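You operate a simulated robot arm through the tools that you are given. There is no shell and no other tool.

The job below is to be done with a simulated robot arm. You get a single attempt, and the scene is never put back.

## Task
Set the gauge stand to zero on the steel sample.
Fine: the display shows 0.00 mm with the lever down on it. Then lever up and the steel sample back on its spot on the mat; the other samples stay.

Only the result counts: the job must be done as asked and must still hold three seconds after the hand-in. Knocking over, shifting, dropping, spilling or breaking anything else fails it.

## Robot
A 7-joint arm with a two-finger parallel gripper, fixed in place. Base frame: the origin is at the foot of the arm, x ahead of it, y to its left, z up. Lengths are in cm, angles in degrees, forces in N, time in s.
Its first joint turns from -166.0 to 166.0 degrees. Payload 4.4 kg.
The TCP is the grasp point between the finger pads, 2.3 cm short of the fingertips. In the tool frame z runs along the fingers and y along their closing line. The gripper opens to 9.4 cm. The fingers are 3.8 cm wide and 1 cm thick; the gripper's body (5.4 by 9.6 cm) begins 3.9 cm behind the TCP.
Orientation is told as [roll, pitch, yaw] about the base's x, y, z axes, in that order, counted from this pose: with the fingers straight down and closing along the base's y, the tool's x points along the base's -x, its y along +y and its z along -z.

## Interface
- The arm moves only by the tool arm_command. Its argument "targets" is text: rows parted by semicolons, each of 6 numbers parted by spaces: the shift along the tool's x, y, z in units of 400 mm (1.0 is 400 mm), then the turn, a rotation vector about the tool's x, y, z in units of 60 degrees (1.0 is 60 degrees). In form: tx ty tz rx ry rz; .... A call has 1 to 20 rows; each row is the pose to reach, as a shift and turn from the pose commanded when the call began, along the tool's axes at that moment. "fingers" is the closure, from 0 (fully open) to 1 (shut), set as the call begins (left out, the last holds). A call with a number of a shift or a turn outside -1 to 1 is refused whole. Each row takes 0.2 s and may step no farther than 5 cm and 8.6 degrees from the row before; otherwise, or with a gripper value out of range, the whole call is refused. Where a pose cannot be reached the arm comes as near as it can. A force on the tool above 60 N (or 10 N above the force at the start of the call, whichever is more), or a blocked arm, ends the call early, and 0.2 s more pass. The fingers move at their own pace (about 10.8 cm/s each) and stop on an object; they squeeze with about 39 N. The grip force told is the motor's: it shows also when the fingers shut on nothing. Time passes only in rows, and 0.2 s behind the last, so rows that repeat a pose let the fingers close. The reply holds the time, the measured pose of the TCP, the force on the tool along the base axes, the opening and the grip force, in the units named above and with some noise, with the torque about the TCP (base axes, N m) and any sound that the robot's microphone picked up.
- Cameras (640 x 400 px; columns grow to the right, rows downward): "scene" is fixed at [21.85, -64.99, 175.29]; the picture's right is [0.40, -0.92, 0.00], its down [-0.76, -0.33, -0.55] and it looks along [0.51, 0.22, -0.83] (base axes); focal length 330 px, centre (320, 200). "wrist" rides on the gripper at [8.6, 1.6, -7.4] in the tool frame; the picture's right is [-0.18, 0.98, 0.00], its down [-0.58, -0.11, -0.81] and it looks along [-0.79, -0.15, 0.59] (tool axes); focal length 243 px, centre (320, 200). There is no depth. A picture from a camera that has moved, and an enlarged one, comes with that camera's place and axes in the base frame and with its lens.
- camera(camera): a new picture of that camera. It takes no simulated time.
- close_up(camera, box): a new picture of the part [left, top, right, bottom] of that camera's present view, enlarged. It takes no simulated time.
- close_job(): hands the job in; it is judged then, once.

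Places have to be worked out from the pictures, the camera data and where the tool is seen. Open the gripper and draw the arm clear of the work before you hand the job in, unless the task says otherwise.

The tools are called after ">>>" as name(argument=value, ...) on one line, values as JSON. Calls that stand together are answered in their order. arm_command: Moves the arm, as the interface text tells. Its arguments: {"type":"object","properties":{"targets":{"type":"string"},"fingers":{"type":"number"}},"required":["targets"]} The other tools are called the same way: camera (camera) takes a picture; close_up (camera, box) takes an enlarged picture of a part of a camera's view; close_job () hands the job in.

At the start:

```text
clock: 0.0
ee_pos: [52.97, -30.73, 132.4]
ee_rot: [0.1, 0.0, 0.0]
force: [0.0, -0.2, -0.5]
moment: [0.0, 0.0, 0.01]
finger_gap: 9.41
gripper_force: 0.1
```

scene: 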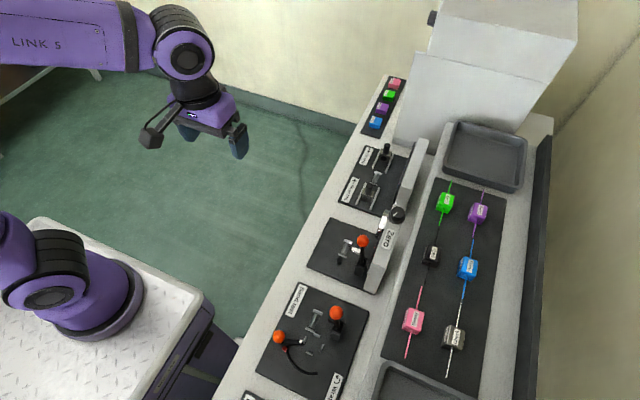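
wrist: 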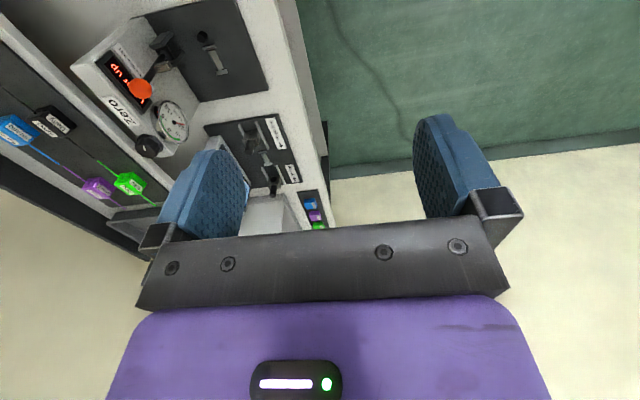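

I'll begin by looking closely at the panel parts in both cameras before moving.

>>> close_up(camera="scene", box=[300, 130, 460, 300])

>>> close_up(camera="scene", box=[380, 170, 520, 390])

>>> close_up(camera="scene", box=[240, 270, 400, 400])

>>> close_up(camera="wrist", box=[60, 0, 280, 200])

```text
2.35 times, centred on (380, 215) of scene
camera zoom: at [21.85, -64.99, 175.29], right [0.4, -0.92, 0.0], down [-0.76, -0.33, -0.55], along [0.51, 0.22, -0.83], focal length 776 px, centre (179, 165)
```

zoom: 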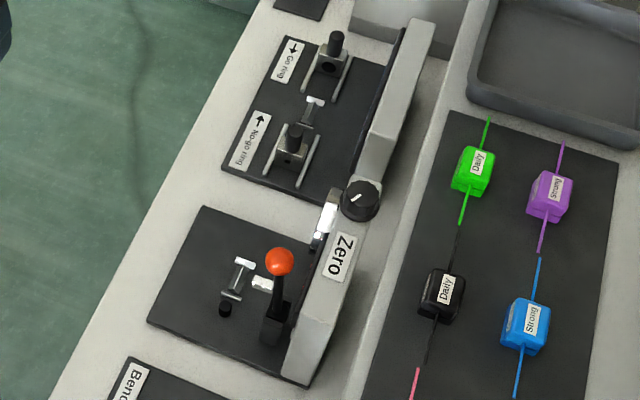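

```text
1.82 times, centred on (450, 280) of scene
camera zoom: at [21.85, -64.99, 175.29], right [0.4, -0.92, 0.0], down [-0.76, -0.33, -0.55], along [0.51, 0.22, -0.83], focal length 600 px, centre (84, 54)
```

zoom: 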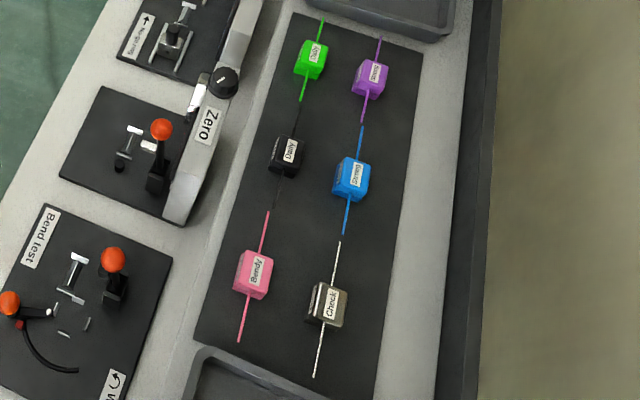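

```text
3.08 times, centred on (320, 335) of scene
camera zoom: at [21.85, -64.99, 175.29], right [0.4, -0.92, 0.0], down [-0.76, -0.33, -0.55], along [0.51, 0.22, -0.83], focal length 1015 px, centre (320, -215)
```

zoom: 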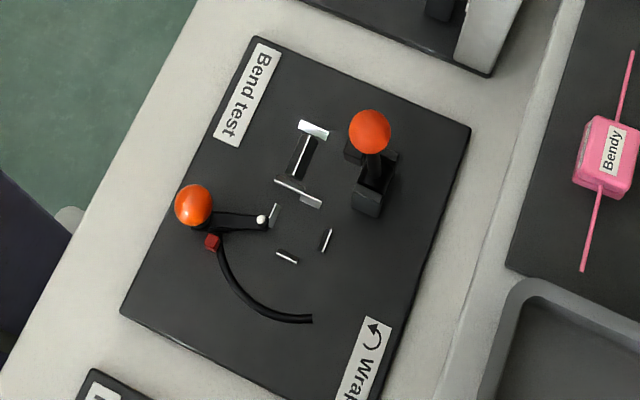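

```text
2.00 times, centred on (170, 100) of wrist
camera zoom: at [44.32, -29.12, 139.75], right [0.18, 0.98, 0.0], down [0.58, -0.11, 0.81], along [0.79, -0.15, -0.59], focal length 485 px, centre (620, 400)
```

zoom: 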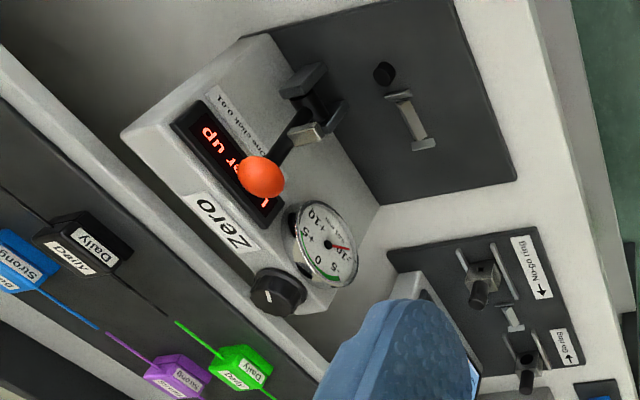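

The gauge housing, lever ball (about [59,-60,104]) and the mat (about z 105, y -76…-85) lie to the robot's right. I swing the wrist camera toward them by turning the tool -60° and shifting a little nearer.

>>> arm_command(targets="-0.022 -0.060 0.039 0 0 0.125; -0.044 -0.121 0.078 0 0 0.25; -0.066 -0.181 0.116 0 0 0.375; -0.088 -0.241 0.155 0 0 0.5; -0.109 -0.302 0.194 0 0 0.625; -0.131 -0.362 0.233 0 0 0.75; -0.153 -0.422 0.271 0 0 0.875; -0.175 -0.4825 0.31 0 0 1.0")

>>> camera(camera="wrist")

>>> camera(camera="scene")

```text
clock: 1.8
ee_pos: [59.95, -50.21, 120.14]
ee_rot: [0.0, 0.0, -60.0]
force: [-1.1, 0.0, 0.8]
moment: [0.0, 0.02, 0.0]
finger_gap: 9.38
gripper_force: 0.0
```

```text
taken
camera wrist: at [57.07, -41.84, 127.42], right [0.94, 0.33, 0.0], down [0.2, -0.56, 0.81], along [0.27, -0.76, -0.59], focal length 243 px, centre (320, 200)
```

wrist: 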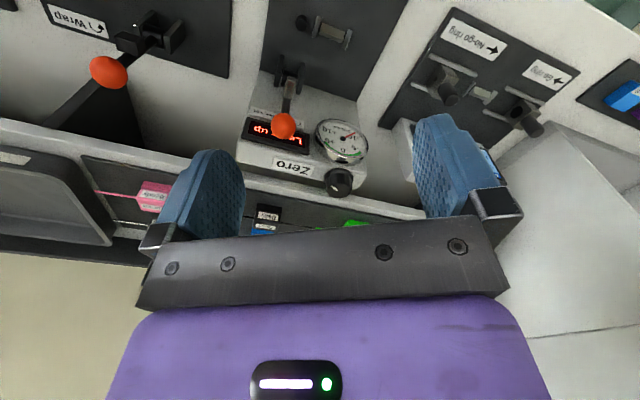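

```text
taken
```

scene: 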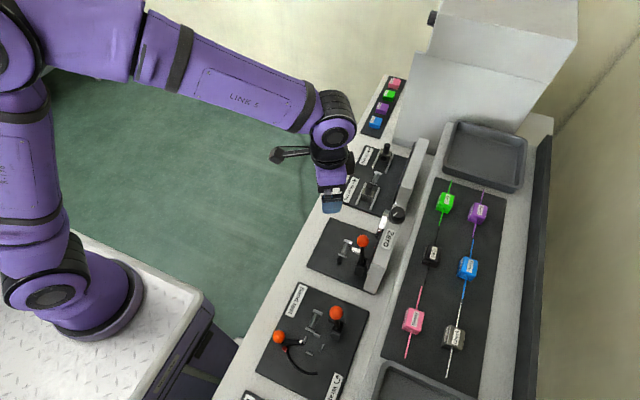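

Good view of the gauge. I take close-ups of the gauge dial, display and rest, and of the mat samples.

>>> close_up(camera="wrist", box=[230, 100, 390, 200])

>>> close_up(camera="wrist", box=[240, 0, 400, 100])

>>> close_up(camera="scene", box=[424, 310, 488, 350])

>>> close_up(camera="scene", box=[320, 190, 416, 250])

```text
4.00 times, centred on (310, 150) of wrist
camera zoom: at [57.07, -41.84, 127.42], right [0.94, 0.33, 0.0], down [0.2, -0.56, 0.81], along [0.27, -0.76, -0.59], focal length 970 px, centre (360, 400)
```

zoom: 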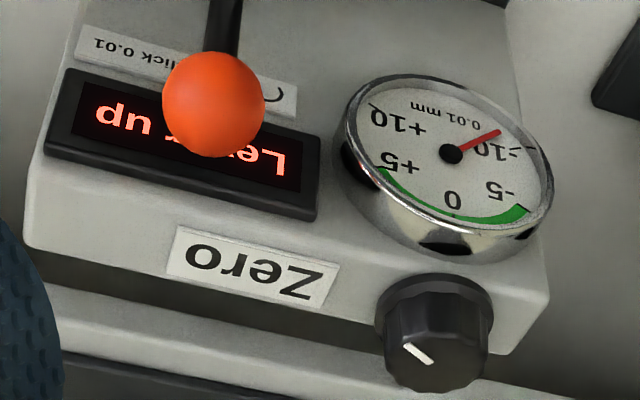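

```text
4.00 times, centred on (320, 50) of wrist
camera zoom: at [57.07, -41.84, 127.42], right [0.94, 0.33, 0.0], down [0.2, -0.56, 0.81], along [0.27, -0.76, -0.59], focal length 970 px, centre (320, 800)
```

zoom: 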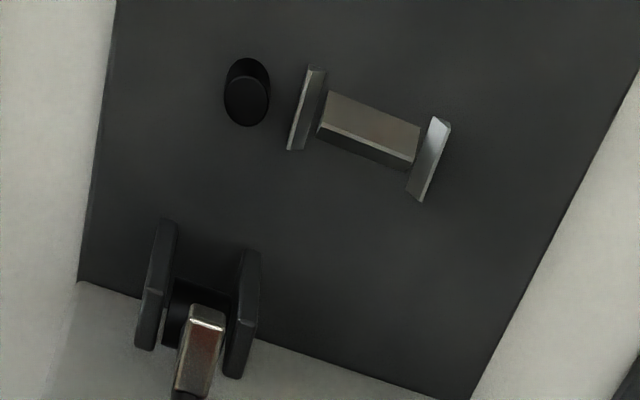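

```text
10.00 times, centred on (456, 330) of scene
camera zoom: at [21.85, -64.99, 175.29], right [0.4, -0.92, 0.0], down [-0.76, -0.33, -0.55], along [0.51, 0.22, -0.83], focal length 3300 px, centre (-1040, -1100)
```

zoom: 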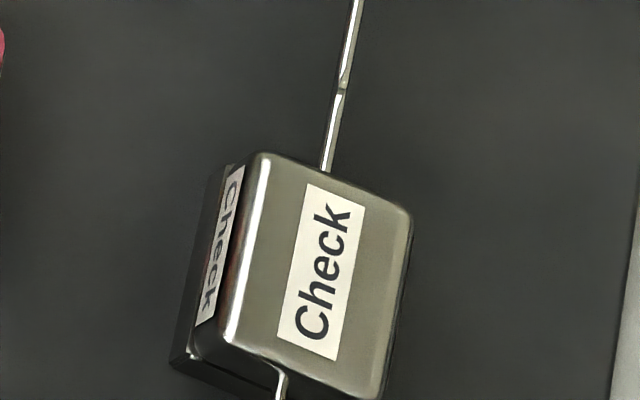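

```text
6.67 times, centred on (368, 220) of scene
camera zoom: at [21.85, -64.99, 175.29], right [0.4, -0.92, 0.0], down [-0.76, -0.33, -0.55], along [0.51, 0.22, -0.83], focal length 2200 px, centre (0, 67)
```

zoom: 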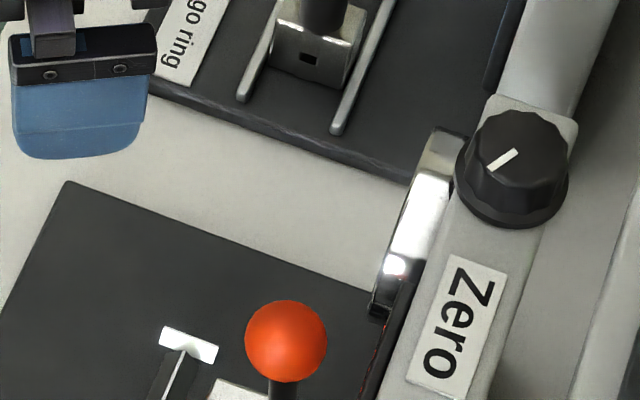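

Display reads "Lever up" and the sample labelled "Check" in bare metal is the steel one. I go lower and face the gauge squarely (yaw -90) to see the rest, lever and knob.

>>> arm_command(targets="0.044 0.0255 0.08 0 0 0.1; 0.088 0.051 0.16 0 0 0.2; 0.133 0.0765 0.24 0 0 0.3; 0.177 0.102 0.32 0 0 0.4; 0.221 0.1275 0.4 0 0 0.5")

>>> camera(camera="wrist")

>>> close_up(camera="wrist", box=[240, 80, 420, 200])

>>> close_up(camera="wrist", box=[220, 150, 420, 250])

```text
clock: 3.0
ee_pos: [59.87, -39.93, 103.98]
ee_rot: [0.0, 0.0, -90.1]
force: [0.0, 0.0, 0.3]
moment: [0.03, -0.01, 0.03]
finger_gap: 9.39
gripper_force: 0.1
```

```text
taken
camera wrist: at [61.52, -31.2, 111.32], right [0.98, -0.19, 0.0], down [-0.11, -0.58, 0.81], along [-0.15, -0.79, -0.59], focal length 243 px, centre (320, 200)
```

wrist: 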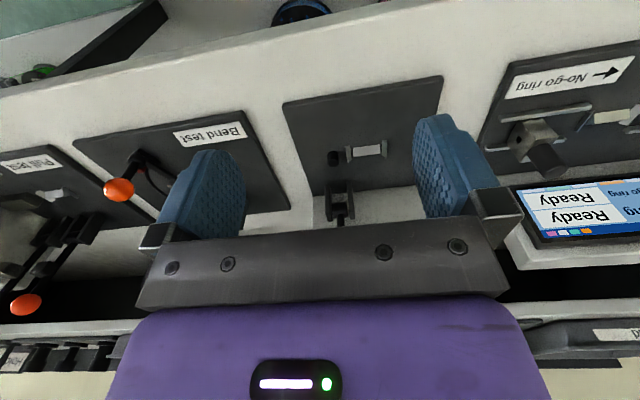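

```text
3.33 times, centred on (330, 140) of wrist
camera zoom: at [61.52, -31.2, 111.32], right [0.98, -0.19, 0.0], down [-0.11, -0.58, 0.81], along [-0.15, -0.79, -0.59], focal length 809 px, centre (287, 400)
```

zoom: 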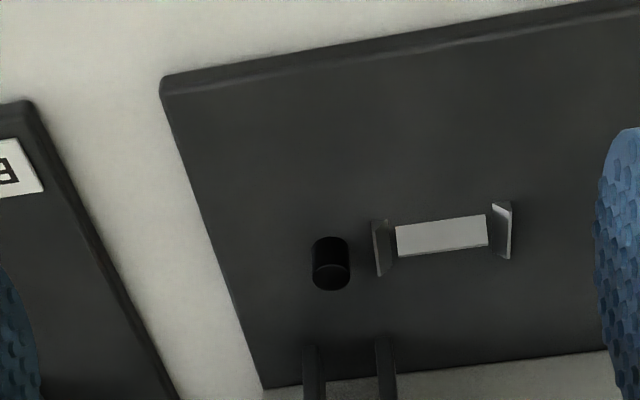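

```text
3.20 times, centred on (320, 200) of wrist
camera zoom: at [61.52, -31.2, 111.32], right [0.98, -0.19, 0.0], down [-0.11, -0.58, 0.81], along [-0.15, -0.79, -0.59], focal length 776 px, centre (320, 200)
```

zoom: 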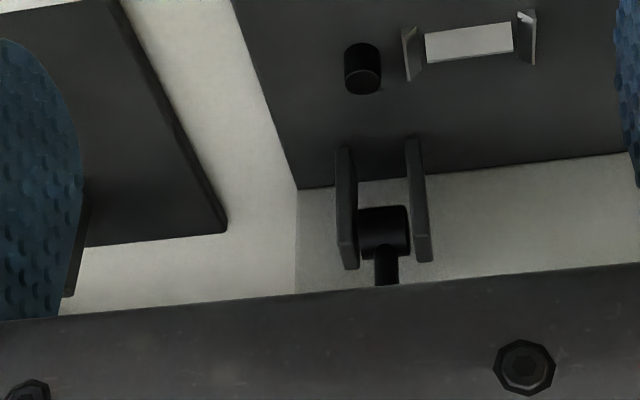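

The rest is a flat anvil between two V-plates near [63.5,-54,87], with a stop peg at about x 59. I zoom in on the lever and rest from the scene camera to see the presser foot, now that the arm is out of the way.

>>> close_up(camera="scene", box=[326, 225, 390, 265])

>>> close_up(camera="scene", box=[360, 195, 424, 300])

>>> close_up(camera="scene", box=[400, 280, 528, 390])

>>> camera(camera="scene")

```text
10.00 times, centred on (358, 245) of scene
camera zoom: at [21.85, -64.99, 175.29], right [0.4, -0.92, 0.0], down [-0.76, -0.33, -0.55], along [0.51, 0.22, -0.83], focal length 3300 px, centre (-60, -250)
```

zoom: 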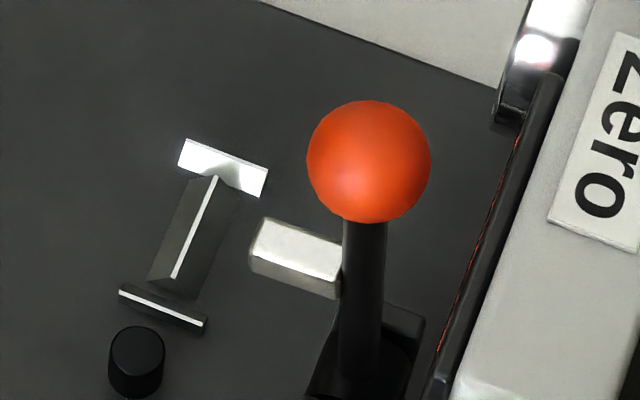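

```text
3.81 times, centred on (392, 248) of scene
camera zoom: at [21.85, -64.99, 175.29], right [0.4, -0.92, 0.0], down [-0.76, -0.33, -0.55], along [0.51, 0.22, -0.83], focal length 1257 px, centre (46, 19)
```

zoom: 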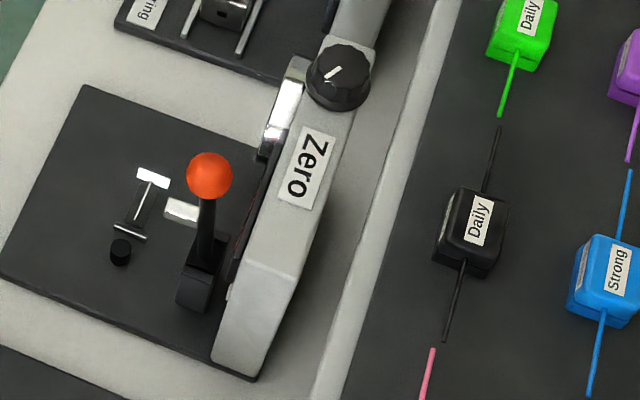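

```text
3.64 times, centred on (464, 335) of scene
camera zoom: at [21.85, -64.99, 175.29], right [0.4, -0.92, 0.0], down [-0.76, -0.33, -0.55], along [0.51, 0.22, -0.83], focal length 1200 px, centre (-204, -291)
```

zoom: 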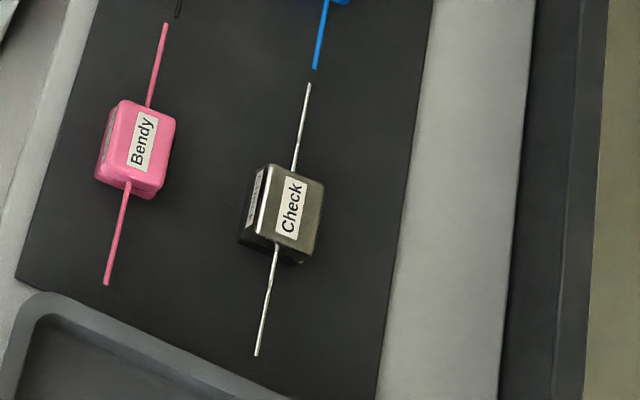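

```text
taken
```

scene: 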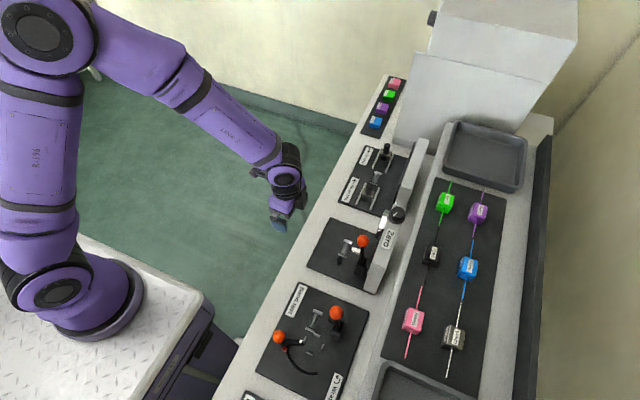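

The lever's silver foot (x≈59) swings down onto the black peg (x≈59, y≈-54). So the V-plate cradle beside it must hold the sample's handle, with the wire lying over the peg. Next I lift clear and go look at the steel sample on the mat.

>>> arm_command(targets="0 0 -0.105 0 0 0; 0 0 -0.21 0 0 0; 0 0 -0.315 0 0 0; 0 0 -0.42 0 0 0; 0 0 -0.525 0 0 0; -0.094 -0.0375 -0.525 0 0 -0.125; -0.1875 -0.075 -0.525 0 0 -0.25; -0.281 -0.1125 -0.525 0 0 -0.375; -0.375 -0.15 -0.525 0 0 -0.5; -0.469 -0.1875 -0.525 0 0 -0.625; -0.5625 -0.225 -0.525 0 0 -0.75; -0.656 -0.2625 -0.525 0 0 -0.875; -0.75 -0.3 -0.525 0 0 -1.0")

>>> camera(camera="wrist")

>>> camera(camera="scene")

```text
clock: 5.8
ee_pos: [48.01, -69.85, 125.08]
ee_rot: [0.0, 0.0, -29.9]
force: [-0.2, 0.8, -0.8]
moment: [-0.03, -0.02, 0.0]
finger_gap: 9.38
gripper_force: 0.2
```

```text
taken
camera wrist: at [41.33, -64.11, 132.43], right [0.65, 0.76, 0.0], down [0.45, -0.38, 0.81], along [0.61, -0.52, -0.59], focal length 243 px, centre (320, 200)
```

wrist: 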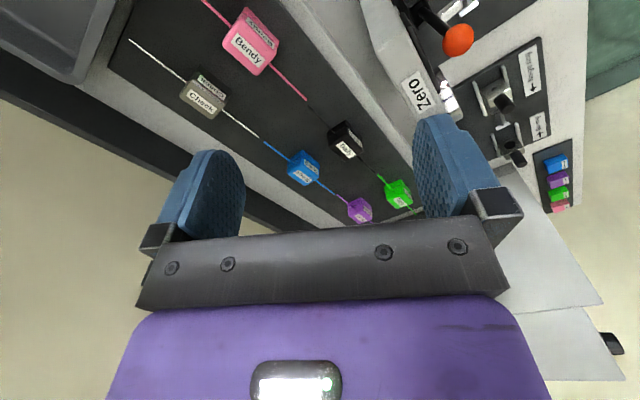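

```text
taken
```

scene: 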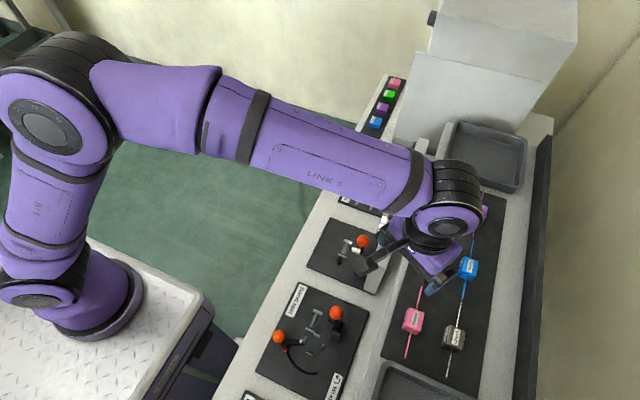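

The sample is clearly visible. I straighten to yaw 0 (fingers closing along y, across the wire) and move above it for a precise look.

>>> arm_command(targets="-0.008 -0.054 0.035 0 0 -0.1; -0.016 -0.108 0.07 0 0 -0.2; -0.024 -0.162 0.105 0 0 -0.3; -0.032 -0.216 0.14 0 0 -0.4; -0.0403 -0.27 0.175 0 0 -0.5", fingers=0.35)

>>> camera(camera="wrist")

>>> close_up(camera="wrist", box=[220, 0, 420, 125])

>>> camera(camera="scene")

```text
clock: 7.0
ee_pos: [43.97, -80.08, 118.04]
ee_rot: [0.0, -0.1, 0.2]
force: [0.2, 1.1, 0.1]
moment: [0.01, 0.02, -0.01]
finger_gap: 6.11
gripper_force: 0.0
```

```text
taken
camera wrist: at [35.32, -78.37, 125.37], right [0.18, 0.98, 0.0], down [0.58, -0.11, 0.81], along [0.79, -0.15, -0.59], focal length 243 px, centre (320, 200)
```

wrist: 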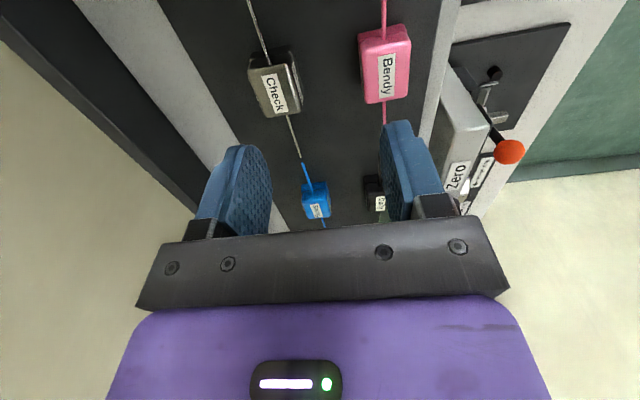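

```text
3.20 times, centred on (320, 62) of wrist
camera zoom: at [35.32, -78.37, 125.37], right [0.18, 0.98, 0.0], down [0.58, -0.11, 0.81], along [0.79, -0.15, -0.59], focal length 776 px, centre (320, 640)
```

zoom: 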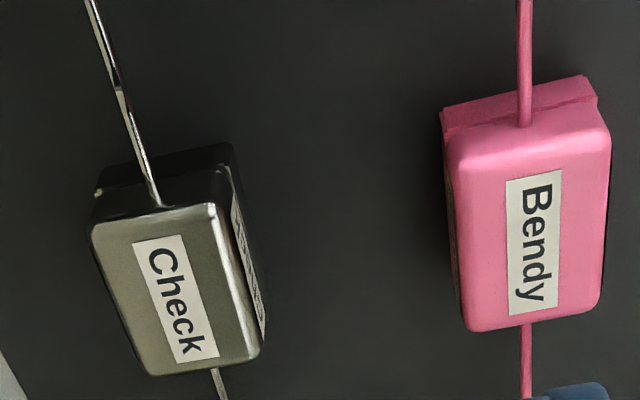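

```text
taken
```

scene: 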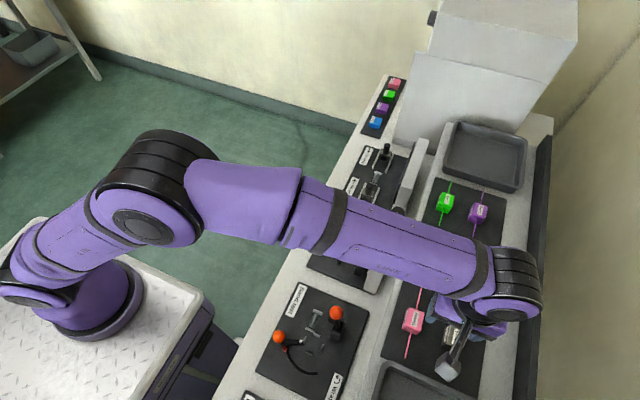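

The steel handle's top is at about [44.1,-83.3,108.8], with the wire along x. I centre above it and come down part-way with the fingers about 6 cm open.

>>> arm_command(targets="-0.0015 -0.04 0.0 0 0 0; -0.003 -0.08 0.03 0 0 0; -0.003 -0.08 0.08 0 0 0; -0.003 -0.08 0.125 0 0 0")

>>> camera(camera="wrist")

>>> close_up(camera="wrist", box=[220, 60, 420, 185])

>>> close_up(camera="scene", box=[400, 270, 528, 390])

```text
clock: 8.0
ee_pos: [44.09, -83.26, 113.02]
ee_rot: [0.0, 0.0, 0.0]
force: [0.4, -0.4, -0.2]
moment: [0.0, -0.03, 0.0]
finger_gap: 6.11
gripper_force: 0.1
```

```text
taken
camera wrist: at [35.44, -81.51, 120.41], right [0.18, 0.98, 0.0], down [0.58, -0.11, 0.81], along [0.79, -0.15, -0.59], focal length 243 px, centre (320, 200)
```

wrist: 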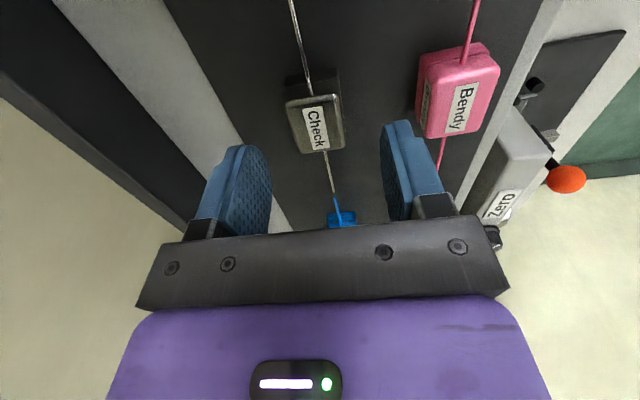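

```text
3.20 times, centred on (320, 122) of wrist
camera zoom: at [35.44, -81.51, 120.41], right [0.18, 0.98, 0.0], down [0.58, -0.11, 0.81], along [0.79, -0.15, -0.59], focal length 776 px, centre (320, 448)
```

zoom: 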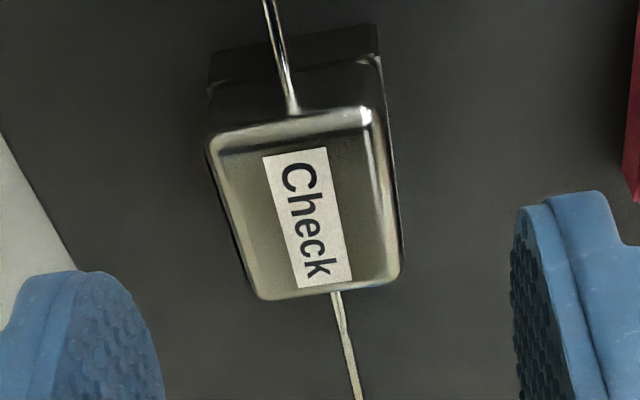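

```text
3.33 times, centred on (464, 330) of scene
camera zoom: at [21.85, -64.99, 175.29], right [0.4, -0.92, 0.0], down [-0.76, -0.33, -0.55], along [0.51, 0.22, -0.83], focal length 1100 px, centre (-160, -233)
```

zoom: 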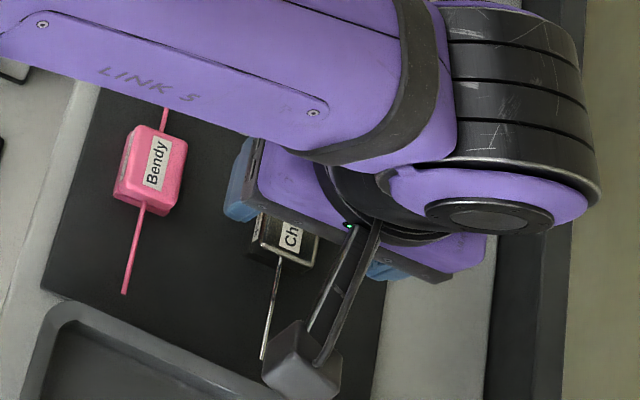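

Two views from the wrist camera place the handle top at about [44.4,-83.4,108.1] with the mat near z 105.4. I lower around it to TCP z≈108.4 (fingertips about 0.7 above the mat), still open.

>>> arm_command(targets="-0.008 -0.003 0.03 0 0 0; -0.008 -0.003 0.06 0 0 0; -0.008 -0.003 0.09 0 0 0; -0.008 -0.003 0.115 0 0 0")

>>> camera(camera="wrist")

>>> close_up(camera="wrist", box=[220, 100, 420, 225])

>>> close_up(camera="scene", box=[420, 300, 500, 350])

```text
clock: 9.0
ee_pos: [44.28, -83.4, 108.34]
ee_rot: [0.0, 0.0, 0.0]
force: [0.4, -0.4, 0.3]
moment: [-0.02, 0.0, 0.03]
finger_gap: 6.12
gripper_force: 0.0
```

```text
taken
camera wrist: at [35.74, -81.66, 115.76], right [0.18, 0.98, 0.0], down [0.58, -0.11, 0.81], along [0.79, -0.15, -0.59], focal length 243 px, centre (320, 200)
```

wrist: 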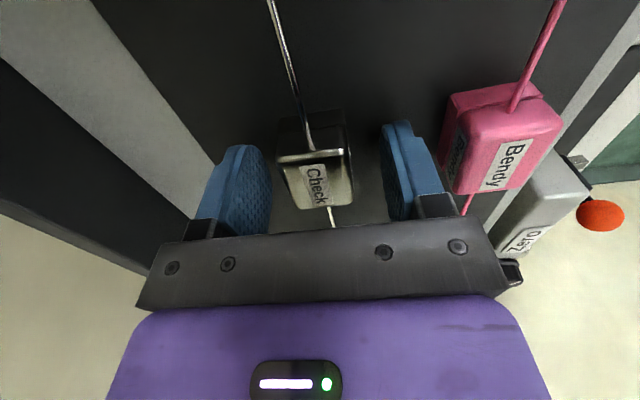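

```text
3.20 times, centred on (320, 162) of wrist
camera zoom: at [35.74, -81.66, 115.76], right [0.18, 0.98, 0.0], down [0.58, -0.11, 0.81], along [0.79, -0.15, -0.59], focal length 776 px, centre (320, 320)
```

zoom: 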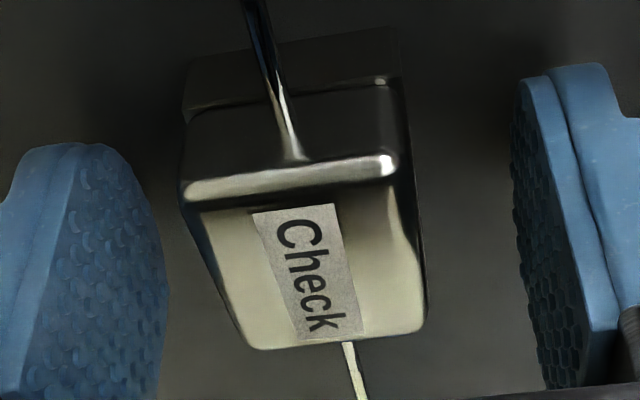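

```text
8.00 times, centred on (460, 325) of scene
camera zoom: at [21.85, -64.99, 175.29], right [0.4, -0.92, 0.0], down [-0.76, -0.33, -0.55], along [0.51, 0.22, -0.83], focal length 2640 px, centre (-800, -800)
```

zoom: 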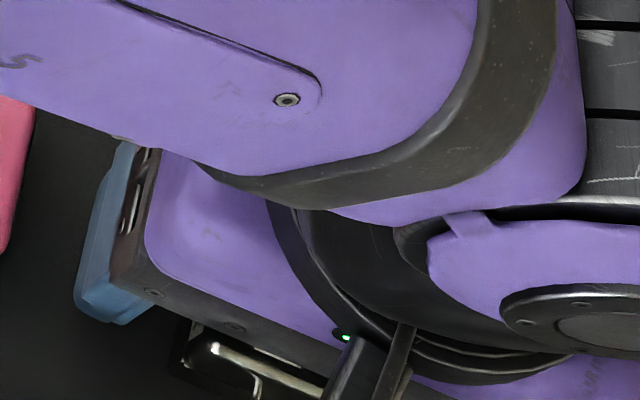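

The handle sits centred between the pads with no contact force. I close the fingers on it here.

>>> arm_command(targets="0 0 0 0 0 0; 0 0 0 0 0 0; 0 0 0 0 0 0", fingers=1.0)

>>> close_up(camera="wrist", box=[220, 100, 420, 225])

```text
clock: 9.8
ee_pos: [44.42, -83.42, 108.34]
ee_rot: [0.0, 0.1, 0.1]
force: [-1.1, 0.7, -0.1]
moment: [0.01, 0.01, 0.04]
finger_gap: 3.15
gripper_force: 39.0
```

```text
3.20 times, centred on (320, 162) of wrist
camera zoom: at [35.75, -81.66, 115.77], right [0.18, 0.98, 0.0], down [0.58, -0.11, 0.81], along [0.79, -0.15, -0.59], focal length 776 px, centre (320, 320)
```

zoom: 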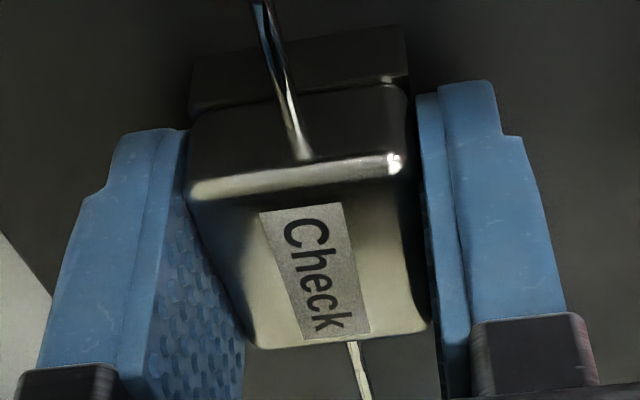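

Grip is firm at 3.15 cm. I lift straight up to about z 120 and check the hold.

>>> arm_command(targets="0 0 -0.01 0 0 0; 0 0 -0.03 0 0 0; 0 0 -0.07 0 0 0; 0 0 -0.13 0 0 0; 0 0 -0.2 0 0 0; 0 0 -0.29 0 0 0")

>>> camera(camera="wrist")

>>> camera(camera="scene")

```text
clock: 11.2
ee_pos: [44.35, -83.49, 120.09]
ee_rot: [0.0, 0.0, 0.1]
force: [-0.1, -0.1, -0.7]
moment: [0.02, -0.01, 0.01]
finger_gap: 0.0
gripper_force: 39.2
```

```text
taken
camera wrist: at [35.73, -81.79, 127.36], right [0.18, 0.98, 0.0], down [0.58, -0.11, 0.81], along [0.79, -0.15, -0.59], focal length 243 px, centre (320, 200)
```

wrist: 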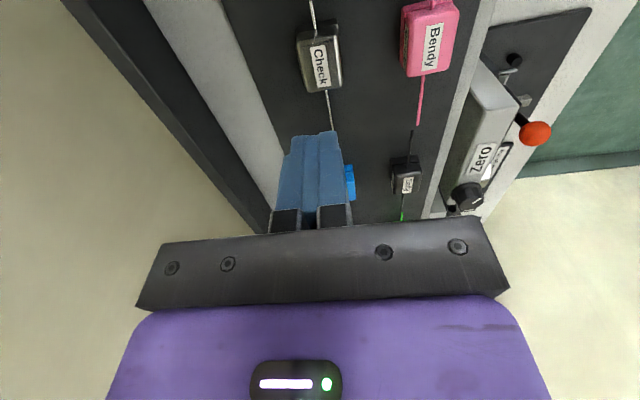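

```text
taken
```

scene: 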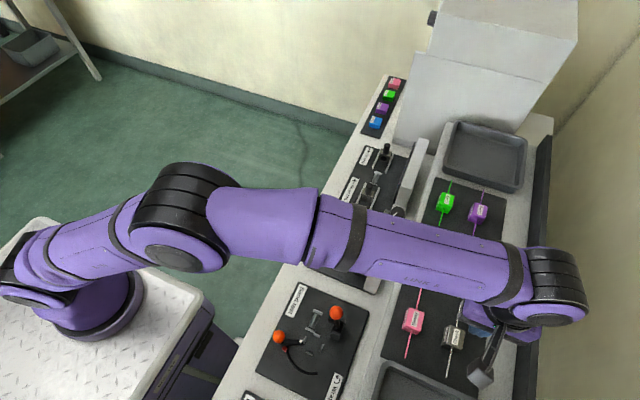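

The sample slipped out of the grip and stayed on the mat. I need to see how it lies before another try.

>>> close_up(camera="wrist", box=[240, 0, 400, 100])

>>> close_up(camera="scene", box=[424, 300, 504, 350])

>>> close_up(camera="scene", box=[400, 280, 528, 390])

>>> close_up(camera="wrist", box=[240, 100, 400, 260])

```text
4.00 times, centred on (320, 50) of wrist
camera zoom: at [35.73, -81.79, 127.36], right [0.18, 0.98, 0.0], down [0.58, -0.11, 0.81], along [0.79, -0.15, -0.59], focal length 970 px, centre (320, 800)
```

zoom: 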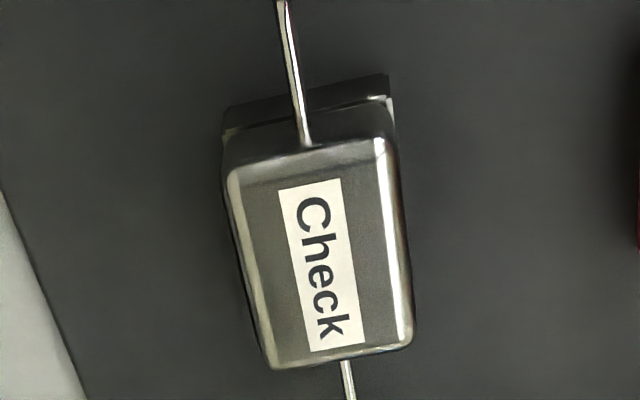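

```text
8.00 times, centred on (464, 325) of scene
camera zoom: at [21.85, -64.99, 175.29], right [0.4, -0.92, 0.0], down [-0.76, -0.33, -0.55], along [0.51, 0.22, -0.83], focal length 2640 px, centre (-832, -800)
```

zoom: 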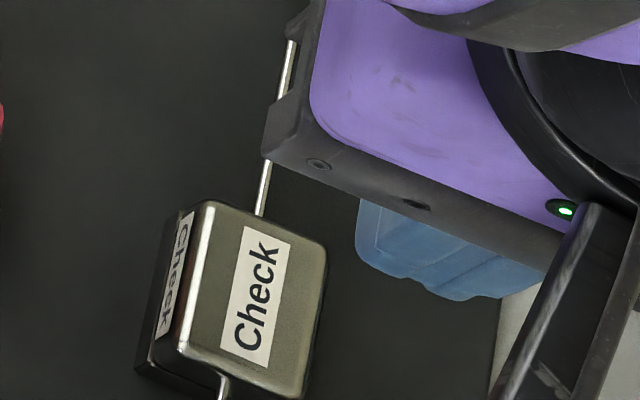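

```text
3.64 times, centred on (464, 335) of scene
camera zoom: at [21.85, -64.99, 175.29], right [0.4, -0.92, 0.0], down [-0.76, -0.33, -0.55], along [0.51, 0.22, -0.83], focal length 1200 px, centre (-204, -291)
```

zoom: 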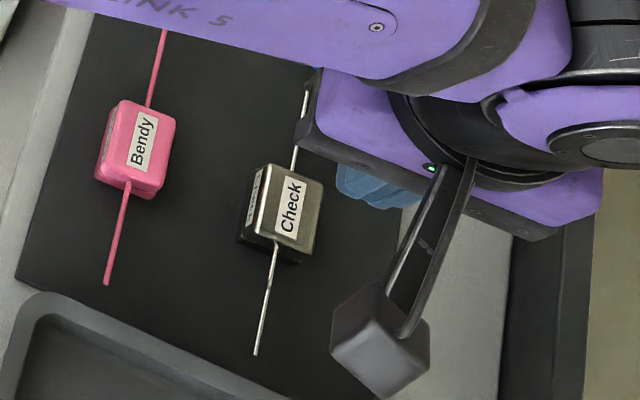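

```text
2.50 times, centred on (320, 180) of wrist
camera zoom: at [35.73, -81.79, 127.36], right [0.18, 0.98, 0.0], down [0.58, -0.11, 0.81], along [0.79, -0.15, -0.59], focal length 606 px, centre (320, 250)
```

zoom: 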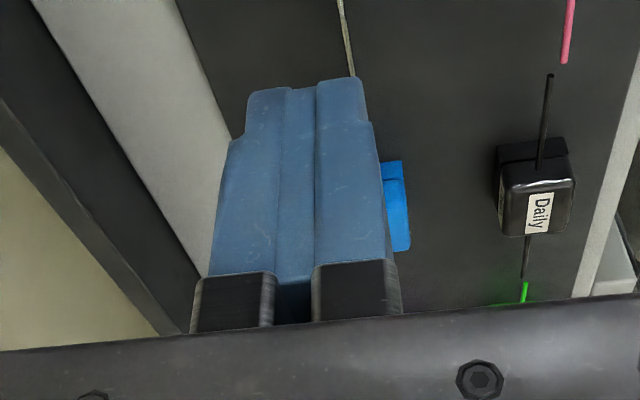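

The sample appears to be lying exactly where it was, so it slid out at the very start of the lift. The tips were probably too shallow. I reopen, go back down slightly deeper in small steps, and watch the force.

>>> arm_command(targets="0 0 0 0 0 0; 0 0 0.1 0 0 0; 0 0 0.2 0 0 0; 0 0 0.27 0 0 0; 0 0 0.289 0 0 0; 0 0 0.292 0 0 0", fingers=0.35)

>>> camera(camera="wrist")

```text
clock: 12.6
ee_pos: [44.39, -83.46, 108.33]
ee_rot: [0.0, 0.0, -0.1]
force: [-0.3, 0.3, 0.0]
moment: [0.01, -0.01, 0.03]
finger_gap: 6.1
gripper_force: 0.1
```

```text
taken
camera wrist: at [35.78, -81.71, 115.71], right [0.18, 0.98, 0.0], down [0.58, -0.11, 0.81], along [0.79, -0.15, -0.59], focal length 243 px, centre (320, 200)
```

wrist: 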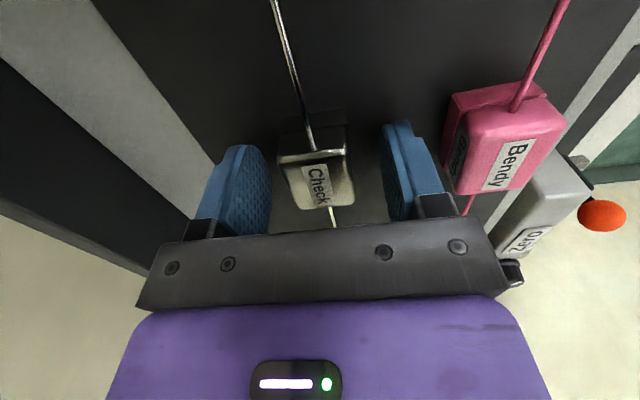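

No contact yet at this height. I probe lower in 1–1.6 mm steps to find the mat.

>>> arm_command(targets="0 0 0.004 0 0 0")

>>> arm_command(targets="0 0 0.003 0 0 0")

>>> arm_command(targets="0 0 0.003 0 0 0")

```text
clock: 13.0
ee_pos: [44.39, -83.41, 108.23]
ee_rot: [0.0, 0.0, 0.0]
force: [1.1, -0.3, -0.6]
moment: [0.0, 0.0, -0.01]
finger_gap: 6.13
gripper_force: 0.0
```

```text
clock: 13.4
ee_pos: [44.45, -83.45, 107.96]
ee_rot: [0.0, 0.0, -0.1]
force: [0.4, 0.5, -0.5]
moment: [0.0, 0.01, 0.01]
finger_gap: 6.15
gripper_force: 0.1
```

```text
clock: 13.8
ee_pos: [44.44, -83.38, 107.95]
ee_rot: [0.0, 0.1, 0.0]
force: [-0.3, -0.3, -0.5]
moment: [0.0, -0.01, -0.04]
finger_gap: 6.12
gripper_force: 0.0
```

Still no contact, so the mat is lower than I estimated. I continue probing down.

>>> arm_command(targets="0 0 0.003 0 0 0; 0 0 0.005 0 0 0")

>>> arm_command(targets="0 0 0.003 0 0 0; 0 0 0.005 0 0 0")

>>> close_up(camera="wrist", box=[220, 100, 420, 225])

```text
clock: 14.4
ee_pos: [44.42, -83.47, 107.91]
ee_rot: [-0.1, 0.0, 0.1]
force: [0.3, -0.5, 14.5]
moment: [0.52, 0.24, -0.01]
finger_gap: 6.1
gripper_force: 0.0
```

```text
clock: 15.0
ee_pos: [44.42, -83.34, 107.96]
ee_rot: [-0.2, 0.0, 0.0]
force: [4.2, -2.2, 41.2]
moment: [1.41, 0.58, -0.07]
finger_gap: 6.02
gripper_force: 0.0
```

```text
3.20 times, centred on (320, 162) of wrist
camera zoom: at [35.74, -81.62, 115.25], right [0.18, 0.98, 0.0], down [0.58, -0.1, 0.81], along [0.79, -0.15, -0.59], focal length 776 px, centre (320, 320)
```

zoom: 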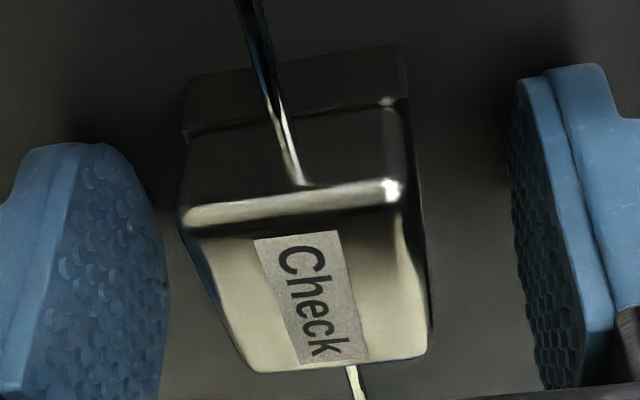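

The fingertips touch the mat at TCP ≈107.9, so the mat is at about 105.6. I back off to just touching height, close, then lift only 4 mm to test the grip.

>>> arm_command(targets="0 0 -0.01 0 0 0; 0 0 -0.0105 0 0 0")

>>> arm_command(targets="0 0 0 0 0 0; 0 0 0 0 0 0; 0 0 0 0 0 0; 0 0 0 0 0 0", fingers=1.0)

>>> arm_command(targets="0 0 -0.003 0 0 0; 0 0 -0.006 0 0 0; 0 0 -0.01 0 0 0")

>>> close_up(camera="wrist", box=[220, 100, 420, 225])

```text
clock: 15.6
ee_pos: [44.51, -83.39, 107.85]
ee_rot: [-0.1, 0.0, 0.0]
force: [3.9, -1.9, 20.0]
moment: [-0.55, -0.05, -0.04]
finger_gap: 5.92
gripper_force: 0.0
```

```text
clock: 16.6
ee_pos: [44.33, -83.41, 107.82]
ee_rot: [0.0, 0.0, 0.0]
force: [-6.7, 0.2, 9.3]
moment: [-0.2, -0.1, -0.15]
finger_gap: 3.12
gripper_force: 39.2
```

```text
clock: 17.4
ee_pos: [44.46, -83.48, 108.2]
ee_rot: [0.0, 0.1, -0.1]
force: [-1.2, -0.2, -1.4]
moment: [0.01, -0.03, 0.02]
finger_gap: 3.14
gripper_force: 38.6
```

```text
3.20 times, centred on (320, 162) of wrist
camera zoom: at [35.78, -81.66, 115.66], right [0.18, 0.98, 0.0], down [0.58, -0.11, 0.81], along [0.79, -0.15, -0.59], focal length 776 px, centre (320, 320)
```

zoom: 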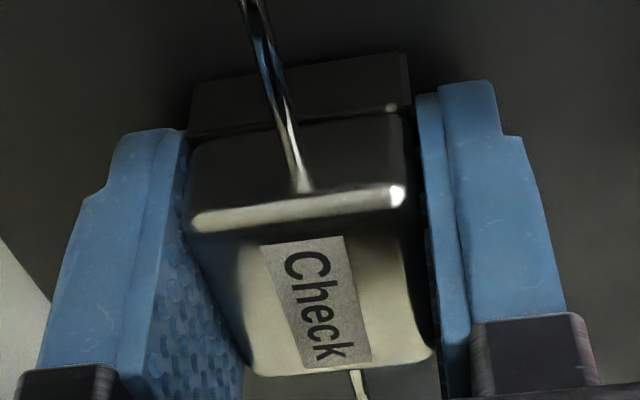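

The sample now rises with the gripper (it kept its place in the view and the load reads about 1–2 N). I continue the lift gently.

>>> arm_command(targets="0 0 -0.01 0 0 0; 0 0 -0.025 0 0 0; 0 0 -0.045 0 0 0; 0 0 -0.07 0 0 0; 0 0 -0.1 0 0 0; 0 0 -0.135 0 0 0; 0 0 -0.175 0 0 0; 0 0 -0.215 0 0 0; 0 0 -0.255 0 0 0; 0 0 -0.29 0 0 0")

>>> camera(camera="wrist")

>>> camera(camera="scene")

```text
clock: 19.6
ee_pos: [44.53, -83.4, 119.98]
ee_rot: [0.0, 0.0, 0.1]
force: [0.0, 0.7, 0.2]
moment: [-0.03, 0.0, 0.02]
finger_gap: 3.17
gripper_force: 39.4
```

```text
taken
camera wrist: at [35.78, -81.71, 127.31], right [0.18, 0.98, 0.0], down [0.58, -0.11, 0.81], along [0.79, -0.15, -0.59], focal length 243 px, centre (320, 200)
```

wrist: 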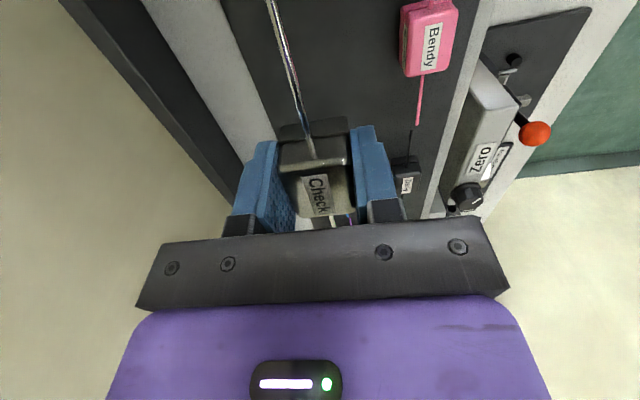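

```text
taken
```

scene: 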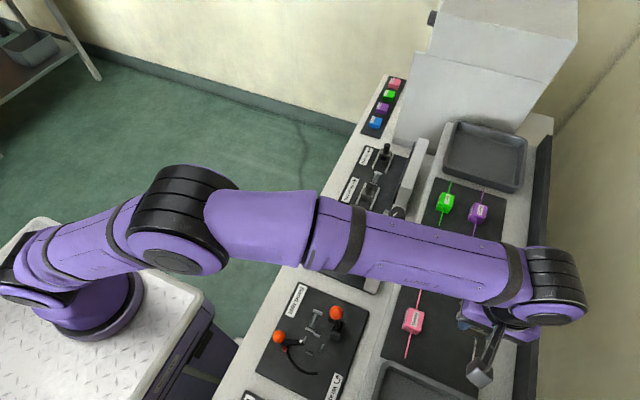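

The sample is held securely. I carry it over the gauge at z 120 and then down in front of it (y≈-45) to view the cradle and peg at an angle that the sample doesn't block.

>>> arm_command(targets="-0.02 0.06 0 0 0 0; -0.055 0.16 0 0 0 0; -0.095 0.27 0 0 0 0; -0.135 0.38 0 0 0 0; -0.175 0.49 0 0 0 0; -0.215 0.6 0 0 0 0; -0.25 0.71 0 0 0 0; -0.285 0.81 0 0 0 0; -0.32 0.91 0 0 0 0; -0.3375 0.96 0.03 0 0 0; -0.3375 0.96 0.11 0 0 0; -0.3375 0.96 0.2 0 0 0; -0.3375 0.96 0.29 0 0 0; -0.3375 0.96 0.35 0 0 0; -0.3375 0.96 0.375 0 0 0")

>>> camera(camera="wrist")

>>> close_up(camera="wrist", box=[184, 60, 312, 140])

>>> camera(camera="scene")

```text
clock: 22.8
ee_pos: [57.92, -45.09, 104.98]
ee_rot: [0.0, 0.1, -0.1]
force: [-1.0, -0.7, -0.9]
moment: [0.01, -0.04, 0.0]
finger_gap: 3.15
gripper_force: 39.0
```

```text
taken
camera wrist: at [49.25, -43.31, 112.29], right [0.18, 0.98, 0.0], down [0.58, -0.11, 0.81], along [0.79, -0.15, -0.59], focal length 243 px, centre (320, 200)
```

wrist: 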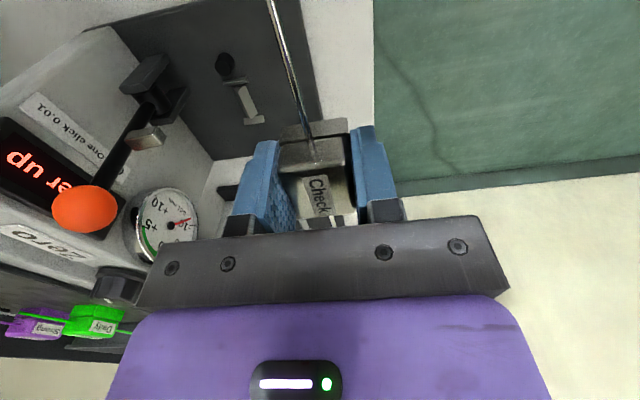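

```text
5.00 times, centred on (248, 100) of wrist
camera zoom: at [49.25, -43.31, 112.29], right [0.18, 0.98, 0.0], down [0.58, -0.11, 0.81], along [0.79, -0.15, -0.59], focal length 1213 px, centre (680, 700)
```

zoom: 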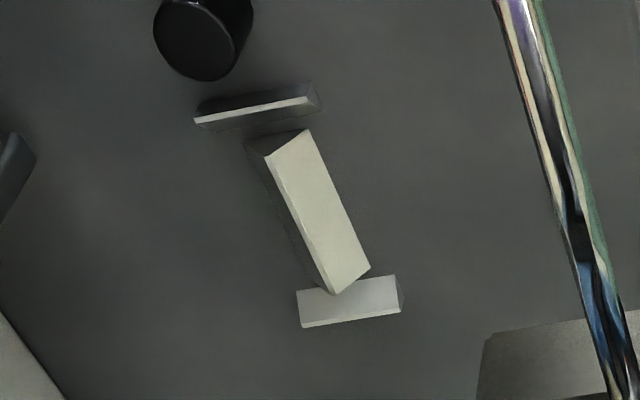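

```text
taken
```

scene: 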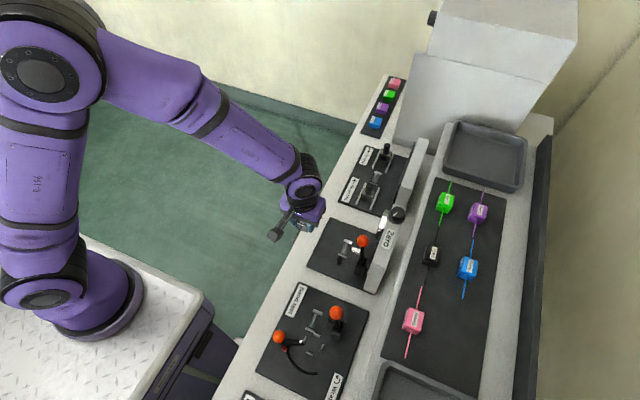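

The cradle is a roof-shaped ridge along x (x≈62–65.6, y≈-55.1, top z≈86.5) between two end plates. The handle must have a matching groove, and the peg sits at about [59.1,-55.1,87.3]. I move over the cradle at z≈98 and check the alignment.

>>> arm_command(targets="-0.04 -0.06 0 0 0 0; -0.08 -0.13 0.03 0 0 0; -0.12 -0.2 0.08 0 0 0; -0.1495 -0.25 0.13 0 0 0; -0.1495 -0.25 0.175 0 0 0")

>>> camera(camera="wrist")

>>> close_up(camera="wrist", box=[240, 20, 400, 120])

>>> camera(camera="scene")

```text
clock: 24.0
ee_pos: [63.93, -54.96, 97.82]
ee_rot: [-0.1, 0.0, 0.0]
force: [-0.3, 0.3, -0.7]
moment: [-0.04, 0.01, -0.01]
finger_gap: 3.15
gripper_force: 38.7
```

```text
taken
camera wrist: at [55.29, -53.26, 105.25], right [0.18, 0.98, 0.0], down [0.58, -0.11, 0.81], along [0.79, -0.15, -0.59], focal length 243 px, centre (320, 200)
```

wrist: 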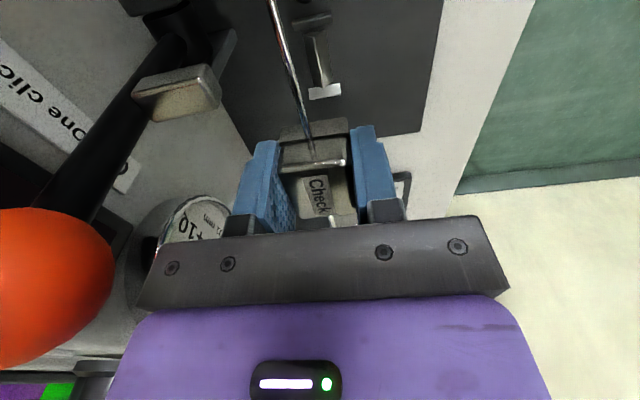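

```text
4.00 times, centred on (320, 70) of wrist
camera zoom: at [55.29, -53.26, 105.25], right [0.18, 0.98, 0.0], down [0.58, -0.11, 0.81], along [0.79, -0.15, -0.59], focal length 970 px, centre (320, 720)
```

zoom: 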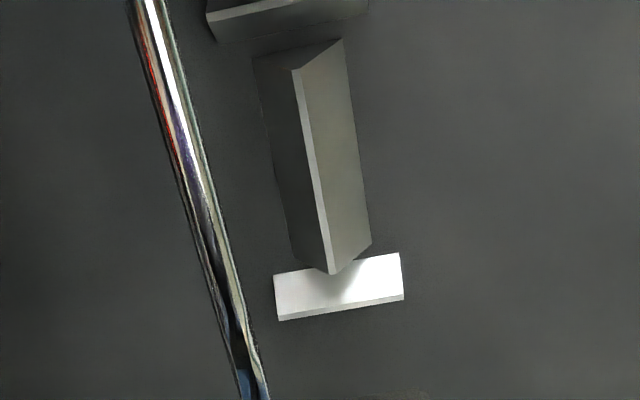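

```text
taken
```

scene: 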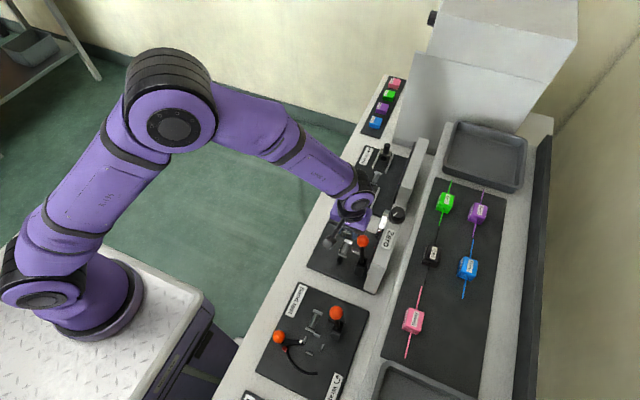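

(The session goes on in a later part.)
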